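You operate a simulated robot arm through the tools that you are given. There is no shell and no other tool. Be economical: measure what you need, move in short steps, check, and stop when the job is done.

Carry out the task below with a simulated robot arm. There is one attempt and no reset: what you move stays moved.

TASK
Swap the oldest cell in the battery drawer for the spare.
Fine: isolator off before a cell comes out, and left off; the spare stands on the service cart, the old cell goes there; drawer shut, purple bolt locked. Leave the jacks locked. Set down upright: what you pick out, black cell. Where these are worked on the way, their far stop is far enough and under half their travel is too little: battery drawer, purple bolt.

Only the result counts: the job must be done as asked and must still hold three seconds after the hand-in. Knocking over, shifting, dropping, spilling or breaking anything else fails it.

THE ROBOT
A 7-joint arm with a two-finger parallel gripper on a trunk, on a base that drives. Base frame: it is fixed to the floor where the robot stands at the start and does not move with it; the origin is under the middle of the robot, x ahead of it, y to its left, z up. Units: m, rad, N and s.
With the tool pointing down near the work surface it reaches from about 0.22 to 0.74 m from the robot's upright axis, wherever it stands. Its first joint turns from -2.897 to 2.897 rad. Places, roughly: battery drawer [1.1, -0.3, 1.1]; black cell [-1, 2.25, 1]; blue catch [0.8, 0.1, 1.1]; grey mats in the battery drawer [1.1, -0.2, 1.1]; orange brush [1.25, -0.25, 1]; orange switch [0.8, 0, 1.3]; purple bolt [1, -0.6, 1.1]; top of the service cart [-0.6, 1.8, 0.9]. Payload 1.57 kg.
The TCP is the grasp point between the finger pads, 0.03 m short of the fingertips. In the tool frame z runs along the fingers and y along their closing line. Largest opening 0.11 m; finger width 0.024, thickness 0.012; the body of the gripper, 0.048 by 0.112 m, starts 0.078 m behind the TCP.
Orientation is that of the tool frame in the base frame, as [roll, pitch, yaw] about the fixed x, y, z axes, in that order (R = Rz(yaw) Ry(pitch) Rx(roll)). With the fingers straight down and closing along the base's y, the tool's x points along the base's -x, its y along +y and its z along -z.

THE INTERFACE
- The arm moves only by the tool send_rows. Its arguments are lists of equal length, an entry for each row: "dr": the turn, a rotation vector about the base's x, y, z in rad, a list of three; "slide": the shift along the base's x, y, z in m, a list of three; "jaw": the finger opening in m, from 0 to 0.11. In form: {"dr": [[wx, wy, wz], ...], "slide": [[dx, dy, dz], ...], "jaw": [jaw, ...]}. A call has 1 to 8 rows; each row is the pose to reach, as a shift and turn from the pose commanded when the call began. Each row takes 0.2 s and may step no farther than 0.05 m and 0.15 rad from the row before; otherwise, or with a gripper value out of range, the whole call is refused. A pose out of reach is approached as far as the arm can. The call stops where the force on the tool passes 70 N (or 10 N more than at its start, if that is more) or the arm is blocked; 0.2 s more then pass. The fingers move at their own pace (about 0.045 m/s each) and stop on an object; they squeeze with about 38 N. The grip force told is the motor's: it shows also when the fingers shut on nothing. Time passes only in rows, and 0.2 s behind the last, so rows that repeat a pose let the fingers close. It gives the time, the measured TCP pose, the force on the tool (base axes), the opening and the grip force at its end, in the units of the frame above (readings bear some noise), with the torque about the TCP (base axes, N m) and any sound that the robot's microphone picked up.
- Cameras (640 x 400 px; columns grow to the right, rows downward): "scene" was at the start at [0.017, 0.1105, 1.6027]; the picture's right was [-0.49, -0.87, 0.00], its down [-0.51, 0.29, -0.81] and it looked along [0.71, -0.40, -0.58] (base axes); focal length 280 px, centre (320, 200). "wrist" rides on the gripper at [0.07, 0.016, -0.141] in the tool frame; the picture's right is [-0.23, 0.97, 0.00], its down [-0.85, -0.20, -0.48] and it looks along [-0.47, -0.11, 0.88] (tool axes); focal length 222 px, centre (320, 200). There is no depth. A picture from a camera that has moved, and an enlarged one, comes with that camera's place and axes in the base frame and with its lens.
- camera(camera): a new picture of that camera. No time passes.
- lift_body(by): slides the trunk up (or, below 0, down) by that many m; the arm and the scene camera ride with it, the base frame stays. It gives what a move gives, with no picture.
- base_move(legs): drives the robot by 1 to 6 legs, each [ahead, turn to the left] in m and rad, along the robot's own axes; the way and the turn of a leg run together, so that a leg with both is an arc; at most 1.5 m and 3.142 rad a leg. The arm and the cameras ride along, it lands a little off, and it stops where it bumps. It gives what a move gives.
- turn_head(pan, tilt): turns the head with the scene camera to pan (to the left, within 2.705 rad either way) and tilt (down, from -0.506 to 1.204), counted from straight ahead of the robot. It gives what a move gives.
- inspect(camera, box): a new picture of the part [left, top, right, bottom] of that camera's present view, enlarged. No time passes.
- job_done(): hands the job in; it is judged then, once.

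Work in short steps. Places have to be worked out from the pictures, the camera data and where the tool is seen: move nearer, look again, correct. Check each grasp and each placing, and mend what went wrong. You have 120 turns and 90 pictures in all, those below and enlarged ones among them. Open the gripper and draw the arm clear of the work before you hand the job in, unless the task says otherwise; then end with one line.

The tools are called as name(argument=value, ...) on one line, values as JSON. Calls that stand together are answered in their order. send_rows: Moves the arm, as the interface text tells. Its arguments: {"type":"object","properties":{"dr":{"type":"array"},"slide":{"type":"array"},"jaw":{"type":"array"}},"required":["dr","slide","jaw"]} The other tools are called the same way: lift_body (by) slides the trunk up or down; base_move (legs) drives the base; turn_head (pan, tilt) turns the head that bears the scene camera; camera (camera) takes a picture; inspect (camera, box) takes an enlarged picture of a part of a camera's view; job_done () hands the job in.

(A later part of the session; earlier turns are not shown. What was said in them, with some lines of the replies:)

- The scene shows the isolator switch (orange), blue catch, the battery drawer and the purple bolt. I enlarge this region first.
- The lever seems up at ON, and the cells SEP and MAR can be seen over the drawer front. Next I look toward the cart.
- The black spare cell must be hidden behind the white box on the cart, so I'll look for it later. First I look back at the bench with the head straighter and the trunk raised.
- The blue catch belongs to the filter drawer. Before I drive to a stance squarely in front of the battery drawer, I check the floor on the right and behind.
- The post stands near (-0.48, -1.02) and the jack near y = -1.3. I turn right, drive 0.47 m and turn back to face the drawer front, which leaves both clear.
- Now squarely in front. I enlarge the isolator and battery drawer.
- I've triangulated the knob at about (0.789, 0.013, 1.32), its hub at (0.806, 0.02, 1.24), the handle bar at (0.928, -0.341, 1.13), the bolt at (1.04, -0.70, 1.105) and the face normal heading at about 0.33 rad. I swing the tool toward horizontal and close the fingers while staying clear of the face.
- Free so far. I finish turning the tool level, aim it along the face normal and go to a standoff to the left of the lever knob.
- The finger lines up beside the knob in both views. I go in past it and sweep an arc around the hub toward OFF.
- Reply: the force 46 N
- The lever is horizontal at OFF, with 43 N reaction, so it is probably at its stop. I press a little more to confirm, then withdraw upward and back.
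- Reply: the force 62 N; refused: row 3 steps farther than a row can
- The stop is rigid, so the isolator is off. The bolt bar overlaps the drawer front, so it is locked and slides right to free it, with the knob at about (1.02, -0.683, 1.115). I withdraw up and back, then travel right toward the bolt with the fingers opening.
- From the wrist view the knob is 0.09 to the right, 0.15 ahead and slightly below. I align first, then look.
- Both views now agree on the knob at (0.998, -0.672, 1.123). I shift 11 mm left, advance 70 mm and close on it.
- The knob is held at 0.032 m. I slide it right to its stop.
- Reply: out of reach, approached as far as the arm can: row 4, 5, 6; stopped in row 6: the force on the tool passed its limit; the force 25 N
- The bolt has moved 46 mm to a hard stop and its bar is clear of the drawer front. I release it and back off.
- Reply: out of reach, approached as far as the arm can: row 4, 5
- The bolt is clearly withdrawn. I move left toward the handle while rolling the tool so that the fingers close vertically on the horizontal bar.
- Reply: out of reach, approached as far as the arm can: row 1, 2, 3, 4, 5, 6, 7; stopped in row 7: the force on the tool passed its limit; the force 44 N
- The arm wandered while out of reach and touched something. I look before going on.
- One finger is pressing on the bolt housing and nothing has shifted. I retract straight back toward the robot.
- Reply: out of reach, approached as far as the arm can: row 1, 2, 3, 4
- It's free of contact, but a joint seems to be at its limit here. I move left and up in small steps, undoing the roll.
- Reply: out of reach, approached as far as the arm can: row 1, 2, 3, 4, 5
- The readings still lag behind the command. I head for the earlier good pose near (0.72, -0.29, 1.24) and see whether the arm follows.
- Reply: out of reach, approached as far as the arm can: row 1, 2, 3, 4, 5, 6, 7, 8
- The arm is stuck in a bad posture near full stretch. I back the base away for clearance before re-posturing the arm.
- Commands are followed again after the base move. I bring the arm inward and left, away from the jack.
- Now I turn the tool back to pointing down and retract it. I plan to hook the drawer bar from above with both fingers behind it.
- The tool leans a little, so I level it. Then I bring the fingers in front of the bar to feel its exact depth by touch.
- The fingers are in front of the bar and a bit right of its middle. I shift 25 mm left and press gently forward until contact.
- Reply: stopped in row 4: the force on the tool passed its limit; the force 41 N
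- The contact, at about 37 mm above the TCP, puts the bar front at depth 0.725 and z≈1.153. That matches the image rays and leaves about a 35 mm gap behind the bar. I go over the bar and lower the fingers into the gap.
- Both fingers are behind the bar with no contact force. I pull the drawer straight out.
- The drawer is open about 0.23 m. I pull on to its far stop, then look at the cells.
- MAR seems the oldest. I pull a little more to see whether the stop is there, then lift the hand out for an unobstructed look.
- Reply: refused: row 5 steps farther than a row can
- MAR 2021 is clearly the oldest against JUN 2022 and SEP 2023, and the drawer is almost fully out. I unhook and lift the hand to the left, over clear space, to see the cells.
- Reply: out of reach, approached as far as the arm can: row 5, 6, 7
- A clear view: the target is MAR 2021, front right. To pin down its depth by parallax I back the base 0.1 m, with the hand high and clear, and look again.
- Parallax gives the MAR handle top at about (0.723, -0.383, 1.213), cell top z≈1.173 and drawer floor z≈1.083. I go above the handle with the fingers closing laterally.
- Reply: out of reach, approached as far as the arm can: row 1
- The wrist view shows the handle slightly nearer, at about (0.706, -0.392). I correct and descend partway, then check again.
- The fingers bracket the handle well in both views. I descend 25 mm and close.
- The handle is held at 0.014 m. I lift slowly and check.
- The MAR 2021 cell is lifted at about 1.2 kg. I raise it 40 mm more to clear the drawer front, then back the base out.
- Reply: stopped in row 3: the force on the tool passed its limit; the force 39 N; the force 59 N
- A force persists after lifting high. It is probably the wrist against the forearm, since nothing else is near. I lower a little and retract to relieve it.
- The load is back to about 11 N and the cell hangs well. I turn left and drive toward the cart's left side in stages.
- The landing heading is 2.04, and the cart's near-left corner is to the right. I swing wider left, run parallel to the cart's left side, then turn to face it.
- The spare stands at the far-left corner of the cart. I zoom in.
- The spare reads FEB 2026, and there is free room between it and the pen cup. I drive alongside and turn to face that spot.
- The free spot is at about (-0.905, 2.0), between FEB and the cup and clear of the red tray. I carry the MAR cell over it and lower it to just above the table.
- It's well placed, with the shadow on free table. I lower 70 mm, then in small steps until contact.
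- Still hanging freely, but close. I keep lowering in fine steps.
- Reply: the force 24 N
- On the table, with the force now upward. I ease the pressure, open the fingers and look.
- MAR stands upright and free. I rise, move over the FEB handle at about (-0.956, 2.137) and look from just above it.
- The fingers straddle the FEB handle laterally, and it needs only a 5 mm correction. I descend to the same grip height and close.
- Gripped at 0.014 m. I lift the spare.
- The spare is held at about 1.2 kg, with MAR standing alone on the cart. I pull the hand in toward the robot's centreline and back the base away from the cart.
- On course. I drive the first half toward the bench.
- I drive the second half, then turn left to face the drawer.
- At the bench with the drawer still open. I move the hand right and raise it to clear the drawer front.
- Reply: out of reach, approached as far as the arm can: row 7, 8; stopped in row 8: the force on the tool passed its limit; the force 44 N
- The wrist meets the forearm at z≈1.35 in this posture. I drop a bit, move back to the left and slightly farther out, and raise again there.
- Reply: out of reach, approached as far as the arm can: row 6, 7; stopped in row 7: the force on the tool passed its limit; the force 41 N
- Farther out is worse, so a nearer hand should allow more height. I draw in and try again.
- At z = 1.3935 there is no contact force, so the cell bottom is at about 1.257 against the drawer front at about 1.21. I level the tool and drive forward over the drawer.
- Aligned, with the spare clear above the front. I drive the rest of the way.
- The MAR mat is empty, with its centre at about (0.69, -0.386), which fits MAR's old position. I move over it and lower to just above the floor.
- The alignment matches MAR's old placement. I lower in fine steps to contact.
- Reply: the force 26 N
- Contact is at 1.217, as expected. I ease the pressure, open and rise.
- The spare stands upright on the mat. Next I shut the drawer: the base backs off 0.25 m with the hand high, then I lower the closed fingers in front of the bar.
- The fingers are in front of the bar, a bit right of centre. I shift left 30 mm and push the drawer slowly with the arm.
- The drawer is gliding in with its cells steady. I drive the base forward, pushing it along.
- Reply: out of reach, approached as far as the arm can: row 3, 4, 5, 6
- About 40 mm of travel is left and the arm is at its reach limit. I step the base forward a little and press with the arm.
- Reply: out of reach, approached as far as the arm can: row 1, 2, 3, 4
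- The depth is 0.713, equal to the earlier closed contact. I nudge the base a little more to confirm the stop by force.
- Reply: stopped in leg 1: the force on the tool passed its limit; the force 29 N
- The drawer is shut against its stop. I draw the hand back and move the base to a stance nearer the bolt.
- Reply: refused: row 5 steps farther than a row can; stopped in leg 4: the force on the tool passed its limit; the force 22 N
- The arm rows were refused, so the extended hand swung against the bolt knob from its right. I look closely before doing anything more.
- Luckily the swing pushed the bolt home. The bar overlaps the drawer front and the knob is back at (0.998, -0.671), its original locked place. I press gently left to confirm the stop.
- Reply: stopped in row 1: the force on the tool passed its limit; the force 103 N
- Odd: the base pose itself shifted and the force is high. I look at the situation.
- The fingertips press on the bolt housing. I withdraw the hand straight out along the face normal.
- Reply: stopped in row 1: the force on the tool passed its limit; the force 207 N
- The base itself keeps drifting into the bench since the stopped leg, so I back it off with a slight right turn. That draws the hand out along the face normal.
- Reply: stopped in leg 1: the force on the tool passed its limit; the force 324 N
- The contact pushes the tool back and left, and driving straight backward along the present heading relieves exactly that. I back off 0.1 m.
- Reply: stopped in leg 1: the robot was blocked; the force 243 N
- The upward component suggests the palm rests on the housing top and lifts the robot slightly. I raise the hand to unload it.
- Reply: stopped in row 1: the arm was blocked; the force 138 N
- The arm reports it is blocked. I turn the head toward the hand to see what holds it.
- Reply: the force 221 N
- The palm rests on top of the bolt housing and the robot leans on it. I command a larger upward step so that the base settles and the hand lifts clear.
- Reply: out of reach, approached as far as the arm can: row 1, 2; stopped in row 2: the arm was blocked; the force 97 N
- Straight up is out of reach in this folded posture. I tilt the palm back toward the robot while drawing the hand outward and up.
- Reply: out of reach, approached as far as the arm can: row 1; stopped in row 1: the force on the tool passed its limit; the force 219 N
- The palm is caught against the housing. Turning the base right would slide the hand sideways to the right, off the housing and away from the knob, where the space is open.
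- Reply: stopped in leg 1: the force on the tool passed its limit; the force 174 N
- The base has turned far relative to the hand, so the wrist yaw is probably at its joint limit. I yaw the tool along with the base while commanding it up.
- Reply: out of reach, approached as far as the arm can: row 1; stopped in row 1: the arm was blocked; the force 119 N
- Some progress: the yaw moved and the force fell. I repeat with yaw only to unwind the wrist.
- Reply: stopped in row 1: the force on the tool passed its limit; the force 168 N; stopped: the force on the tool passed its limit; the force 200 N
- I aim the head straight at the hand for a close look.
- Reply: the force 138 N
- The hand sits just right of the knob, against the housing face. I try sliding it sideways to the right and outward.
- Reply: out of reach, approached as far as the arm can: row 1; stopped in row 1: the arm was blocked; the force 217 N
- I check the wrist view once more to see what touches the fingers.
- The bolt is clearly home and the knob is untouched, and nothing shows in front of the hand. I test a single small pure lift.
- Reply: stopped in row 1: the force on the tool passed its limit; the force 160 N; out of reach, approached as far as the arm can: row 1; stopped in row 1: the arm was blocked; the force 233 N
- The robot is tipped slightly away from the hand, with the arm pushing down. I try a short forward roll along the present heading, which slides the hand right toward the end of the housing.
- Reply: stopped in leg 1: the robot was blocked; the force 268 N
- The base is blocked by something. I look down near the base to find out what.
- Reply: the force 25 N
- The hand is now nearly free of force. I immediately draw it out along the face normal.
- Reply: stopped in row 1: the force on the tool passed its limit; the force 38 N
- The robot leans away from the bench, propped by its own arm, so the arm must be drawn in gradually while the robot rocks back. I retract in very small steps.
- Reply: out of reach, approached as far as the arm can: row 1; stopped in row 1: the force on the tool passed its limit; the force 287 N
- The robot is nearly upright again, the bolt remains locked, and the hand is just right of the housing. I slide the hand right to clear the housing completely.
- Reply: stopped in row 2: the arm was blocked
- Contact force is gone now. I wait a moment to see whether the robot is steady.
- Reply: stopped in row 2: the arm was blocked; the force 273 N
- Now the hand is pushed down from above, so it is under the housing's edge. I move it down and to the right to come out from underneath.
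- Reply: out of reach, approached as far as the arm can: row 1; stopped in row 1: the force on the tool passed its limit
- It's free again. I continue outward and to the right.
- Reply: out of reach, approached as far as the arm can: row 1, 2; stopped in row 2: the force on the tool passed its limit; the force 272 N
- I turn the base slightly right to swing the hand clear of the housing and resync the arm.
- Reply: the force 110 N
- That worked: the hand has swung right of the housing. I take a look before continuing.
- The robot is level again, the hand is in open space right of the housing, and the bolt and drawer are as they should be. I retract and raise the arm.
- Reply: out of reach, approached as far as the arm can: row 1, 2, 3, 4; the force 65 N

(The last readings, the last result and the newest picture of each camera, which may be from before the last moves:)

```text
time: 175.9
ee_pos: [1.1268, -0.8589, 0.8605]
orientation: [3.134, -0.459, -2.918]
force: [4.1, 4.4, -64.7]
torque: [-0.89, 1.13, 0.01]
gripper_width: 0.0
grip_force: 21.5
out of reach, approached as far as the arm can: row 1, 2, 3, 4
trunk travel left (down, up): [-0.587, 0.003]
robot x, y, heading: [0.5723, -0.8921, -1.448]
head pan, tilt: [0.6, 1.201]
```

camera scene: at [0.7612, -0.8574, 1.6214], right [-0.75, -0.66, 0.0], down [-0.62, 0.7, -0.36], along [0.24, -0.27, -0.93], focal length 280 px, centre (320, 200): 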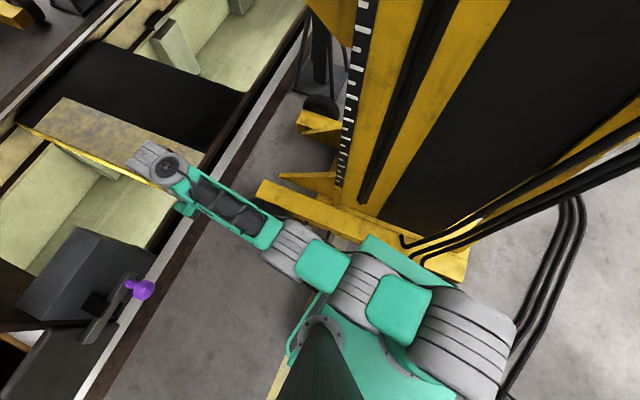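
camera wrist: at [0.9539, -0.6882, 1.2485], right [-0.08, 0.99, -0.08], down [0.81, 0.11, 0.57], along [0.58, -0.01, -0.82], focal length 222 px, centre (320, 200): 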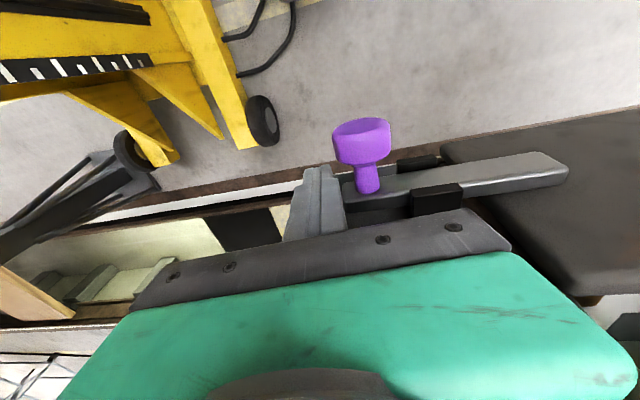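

The arm is straight and can't bend from here along that path. I try swinging it up as a whole about the shoulder.

send_rows(dr=[[0.004, -0.06, 0], [0.008, -0.12, 0], [0.012, -0.18, 0], [0.016, -0.24, 0], [0.02, -0.3, 0]], slide=[[0.012, 0.002, 0.04], [0.024, 0.004, 0.08], [0.036, 0.006, 0.12], [0.045, 0.008, 0.16], [0.05, 0.01, 0.2]], jaw=[0, 0, 0, 0, 0])

```text
time: 177.1
ee_pos: [1.1809, -0.8486, 1.0566]
orientation: [-3.102, -0.166, -2.933]
force: [0.1, 0.5, -0.5]
torque: [-0.01, 0.02, 0.01]
gripper_width: 0.0002
grip_force: 20.8
out of reach, approached as far as the arm can: row 1
trunk travel left (down, up): [-0.587, 0.003]
robot x, y, heading: [0.5695, -0.8902, -1.446]
head pan, tilt: [0.6, 1.201]
```

The arm is free and follows again. I retract it toward the robot.

send_rows(dr=[[0.005, -0.04, 0], [0.01, -0.08, 0], [0.015, -0.12, 0], [0.02, -0.16, 0], [0.02, -0.16, 0], [0.02, -0.16, 0]], slide=[[-0.02, -0.01, 0.03], [-0.05, -0.02, 0.06], [-0.09, -0.03, 0.08], [-0.13, -0.04, 0.1], [-0.17, -0.045, 0.12], [-0.21, -0.05, 0.13]], jaw=[0, 0, 0, 0, 0, 0])

```text
time: 178.5
ee_pos: [0.9674, -0.9034, 1.1858]
orientation: [-3.087, -0.004, -2.935]
force: [-0.5, 0.3, 0.9]
torque: [0.01, -0.02, -0.01]
gripper_width: 0.0
grip_force: 21.2
trunk travel left (down, up): [-0.587, 0.003]
robot x, y, heading: [0.5716, -0.8921, -1.45]
head pan, tilt: [0.6, 1.201]
```

Now I pull the hand in further and back the base away from the jack.

send_rows(dr=[[0, 0, 0], [0, 0, 0], [0, 0, 0], [0, 0, 0]], slide=[[-0.035, -0.01, 0.02], [-0.07, -0.02, 0.04], [-0.105, -0.03, 0.05], [-0.14, -0.04, 0.05]], jaw=[0, 0, 0, 0])

base_move(legs=[[-0.25, 0]])

```text
time: 179.5
ee_pos: [0.8266, -0.9423, 1.2396]
orientation: [-3.087, -0.002, -2.932]
force: [0.4, -0.7, -0.1]
torque: [-0.02, 0.0, -0.01]
gripper_width: 0.0
grip_force: 20.9
trunk travel left (down, up): [-0.587, 0.003]
robot x, y, heading: [0.5752, -0.8901, -1.452]
head pan, tilt: [0.6, 1.201]
```

```text
time: 181.3
ee_pos: [0.7958, -0.6858, 1.24]
orientation: [-3.086, -0.003, -2.925]
force: [-1.4, 0.2, -0.3]
torque: [0.02, -0.01, 0.03]
gripper_width: 0.0
grip_force: 21.7
trunk travel left (down, up): [-0.587, 0.003]
robot x, y, heading: [0.5376, -0.6374, -1.437]
head pan, tilt: [0.6, 1.201]
```

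The robot is clear of the jack. I look at the bolt and drawer to verify.

turn_head(pan=1.45, tilt=0.8)

camera(camera="scene")

```text
time: 182.5
ee_pos: [0.7954, -0.6862, 1.2397]
orientation: [-3.088, -0.002, -2.926]
force: [0.5, -0.2, 0.7]
torque: [0.0, 0.01, 0.01]
gripper_width: 0.0001
grip_force: 21.0
trunk travel left (down, up): [-0.587, 0.003]
robot x, y, heading: [0.5404, -0.637, -1.44]
head pan, tilt: [1.45, 0.799]
```

```text
2 pictures are left
camera scene: at [0.7668, -0.5595, 1.6498], right [0.01, -1.0, 0.0], down [-0.72, -0.01, -0.7], along [0.7, 0.01, -0.72], focal length 280 px, centre (320, 200)
```

scene: 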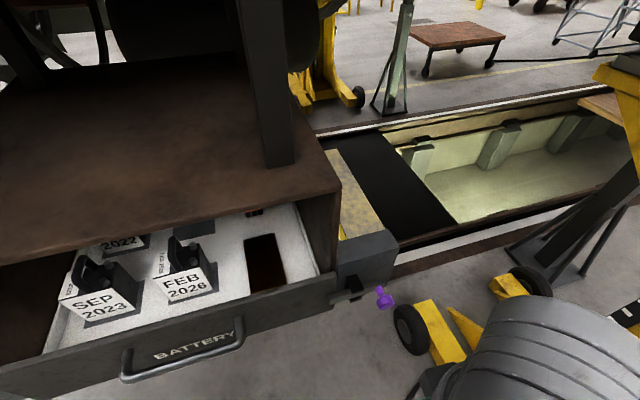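

The drawer bar is at its closed depth. I enlarge the bolt to make sure it is fully home.

inspect(camera="scene", box=[300, 240, 420, 340])

```text
4.00 times, centred on (360, 290) of scene
camera zoom: at [0.7668, -0.5595, 1.6498], right [0.01, -1.0, 0.0], down [-0.72, -0.01, -0.7], along [0.7, 0.01, -0.72], focal length 1118 px, centre (160, -160)
```

zoom: 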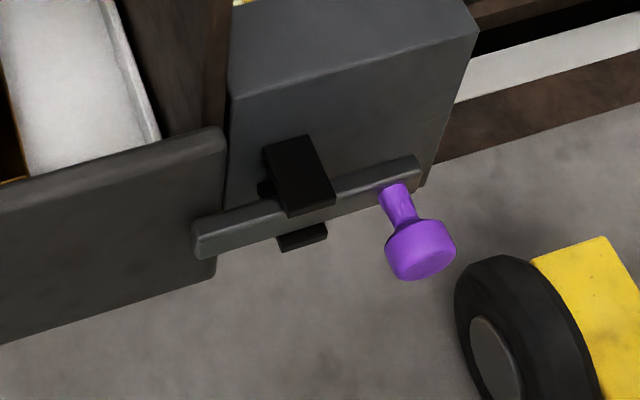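

The knob is at r≈0.969, about 1 cm short of the fully locked place (0.959), so I'll nudge it home carefully with the arm only. First I place the closed fingers above the space right of the knob.

send_rows(dr=[[0, 0, 0.02], [0, 0, 0.04], [0, 0, 0.06], [0, 0, 0.08], [0, 0, 0.1]], slide=[[0.045, -0.013, 0], [0.09, -0.026, 0], [0.135, -0.04, 0], [0.18, -0.054, 0], [0.222, -0.067, 0]], jaw=[0, 0, 0, 0, 0])

```text
time: 183.7
ee_pos: [1.0203, -0.7545, 1.2355]
orientation: [-3.088, -0.004, -2.824]
force: [-0.9, 0.3, 0.0]
torque: [0.03, 0.0, -0.02]
gripper_width: 0.0001
grip_force: 21.3
trunk travel left (down, up): [-0.587, 0.003]
robot x, y, heading: [0.5409, -0.6374, -1.442]
head pan, tilt: [1.45, 0.799]
```

It followed exactly, with no force. I lower beside the knob.

send_rows(dr=[[0, 0, 0], [0, 0, 0], [0, 0, 0]], slide=[[0, 0, -0.04], [0, 0, -0.08], [0, 0, -0.11]], jaw=[0, 0, 0])

```text
time: 184.5
ee_pos: [1.0176, -0.7546, 1.1307]
orientation: [-3.087, -0.002, -2.826]
force: [-0.4, 0.2, 0.6]
torque: [-0.02, 0.0, 0.02]
gripper_width: 0.0
grip_force: 21.9
trunk travel left (down, up): [-0.587, 0.003]
robot x, y, heading: [0.5389, -0.6375, -1.442]
head pan, tilt: [1.45, 0.799]
```

Clear. I push left in small steps up to the expected stop.

send_rows(dr=[[0, 0, 0], [0, 0, 0], [0, 0, 0], [0, 0, 0], [0, 0, 0], [0, 0, 0]], slide=[[-0.0065, 0.019, 0], [-0.0113, 0.033, 0], [-0.0146, 0.0426, 0], [-0.0168, 0.049, 0], [-0.0188, 0.055, 0], [-0.02, 0.0587, 0]], jaw=[0, 0, 0, 0, 0, 0])

```text
time: 185.9
ee_pos: [0.9977, -0.6985, 1.1301]
orientation: [-3.085, -0.003, -2.829]
force: [7.6, -15.8, 7.1]
torque: [0.0, 0.01, -0.13]
gripper_width: 0.0
grip_force: 21.1
trunk travel left (down, up): [-0.587, 0.003]
robot x, y, heading: [0.5402, -0.6397, -1.443]
head pan, tilt: [1.45, 0.799]
```

There is contact at about 17 N with r = 0.984, so the knob is at about 0.957. I press a little more to confirm the stop.

send_rows(dr=[[0, 0, 0], [0, 0, 0]], slide=[[-0.0016, 0.0047, 0], [-0.0032, 0.0095, 0]], jaw=[0, 0])

```text
time: 186.5
ee_pos: [0.9972, -0.6962, 1.1303]
orientation: [-3.081, -0.004, -2.842]
force: [27.6, -34.8, -7.4]
torque: [-0.29, -0.07, -0.31]
gripper_width: 0.0001
grip_force: 21.3
trunk travel left (down, up): [-0.587, 0.003]
robot x, y, heading: [0.543, -0.641, -1.456]
head pan, tilt: [1.45, 0.799]
stopped in row 2: the force on the tool passed its limit (the readings are from after the stop); the commanded pose is now the measured one
```

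That's a hard stop, so the bolt is fully home. I move right off the knob, then out along the normal and up.

send_rows(dr=[[0, 0, 0], [0, 0, 0], [0, 0, 0], [0, 0, 0], [0, 0, 0], [0, 0, 0], [0, 0, 0], [0, 0, 0]], slide=[[0.006, -0.018, 0], [0.012, -0.036, 0], [0.012, -0.036, 0.04], [0.012, -0.036, 0.08], [0.012, -0.036, 0.115], [-0.03, -0.05, 0.115], [-0.075, -0.06, 0.115], [-0.12, -0.06, 0.115]], jaw=[0, 0, 0, 0, 0, 0, 0, 0])

```text
time: 188.3
ee_pos: [0.8728, -0.7518, 1.2458]
orientation: [-3.08, 0.0, -2.834]
force: [-0.6, -0.4, -0.6]
torque: [0.0, 0.01, 0.06]
gripper_width: 0.0
grip_force: 21.3
trunk travel left (down, up): [-0.587, 0.003]
robot x, y, heading: [0.5403, -0.6383, -1.446]
head pan, tilt: [1.45, 0.799]
```

I retract further, open the gripper and take a last overall look.

send_rows(dr=[[0, 0, 0], [0, 0, 0], [0, 0, 0], [0, 0, 0]], slide=[[-0.04, -0.005, 0], [-0.08, -0.01, 0], [-0.08, -0.01, 0], [-0.08, -0.01, 0]], jaw=[0.03, 0.06, 0.08, 0.08])

turn_head(pan=1.8, tilt=0.75)

camera(camera="scene")

```text
time: 189.3
ee_pos: [0.7949, -0.7602, 1.2464]
orientation: [-3.079, -0.001, -2.835]
force: [1.3, -0.4, 0.1]
torque: [-0.01, 0.01, 0.0]
gripper_width: 0.0804
grip_force: 0.3
trunk travel left (down, up): [-0.587, 0.003]
robot x, y, heading: [0.5379, -0.6373, -1.446]
head pan, tilt: [1.45, 0.799]
```

```text
time: 190.2
ee_pos: [0.7938, -0.7608, 1.2448]
orientation: [-3.081, -0.001, -2.836]
force: [0.7, 0.0, -0.1]
torque: [0.02, 0.02, -0.02]
gripper_width: 0.0802
grip_force: 0.0
trunk travel left (down, up): [-0.587, 0.003]
robot x, y, heading: [0.5424, -0.6385, -1.453]
head pan, tilt: [1.799, 0.75]
```

```text
0 pictures are left
camera scene: at [0.7647, -0.5335, 1.6538], right [0.34, -0.94, 0.0], down [-0.64, -0.23, -0.73], along [0.69, 0.25, -0.68], focal length 280 px, centre (320, 200)
```

scene: 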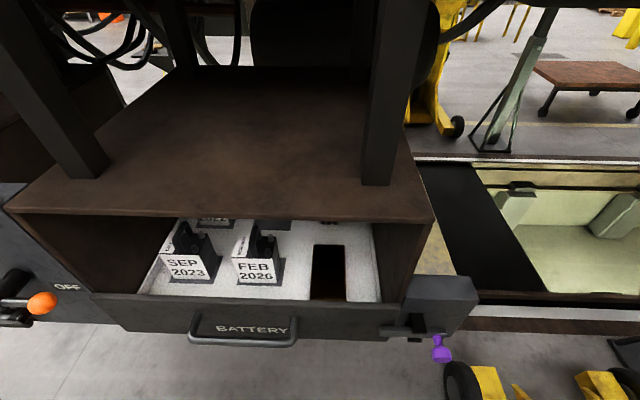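

The isolator lever is at OFF, the drawer is shut with FEB 2026 standing in it, and the bolt is home across the front. The hand is open and clear, so I hand in.

job_done()

```text
The job is handed in.
```

The oldest cell, MAR 2021, now stands upright on the service cart, and the spare, FEB 2026, is upright on its mat in the battery drawer. The isolator is off, the drawer is shut and the purple bolt is locked. I moved the base once with the arm still stretched out, and it pushed hard against the bolt housing with the robot beside Jack Two. I saw nothing shifted or broken, but I did not check the jack's locks up close.
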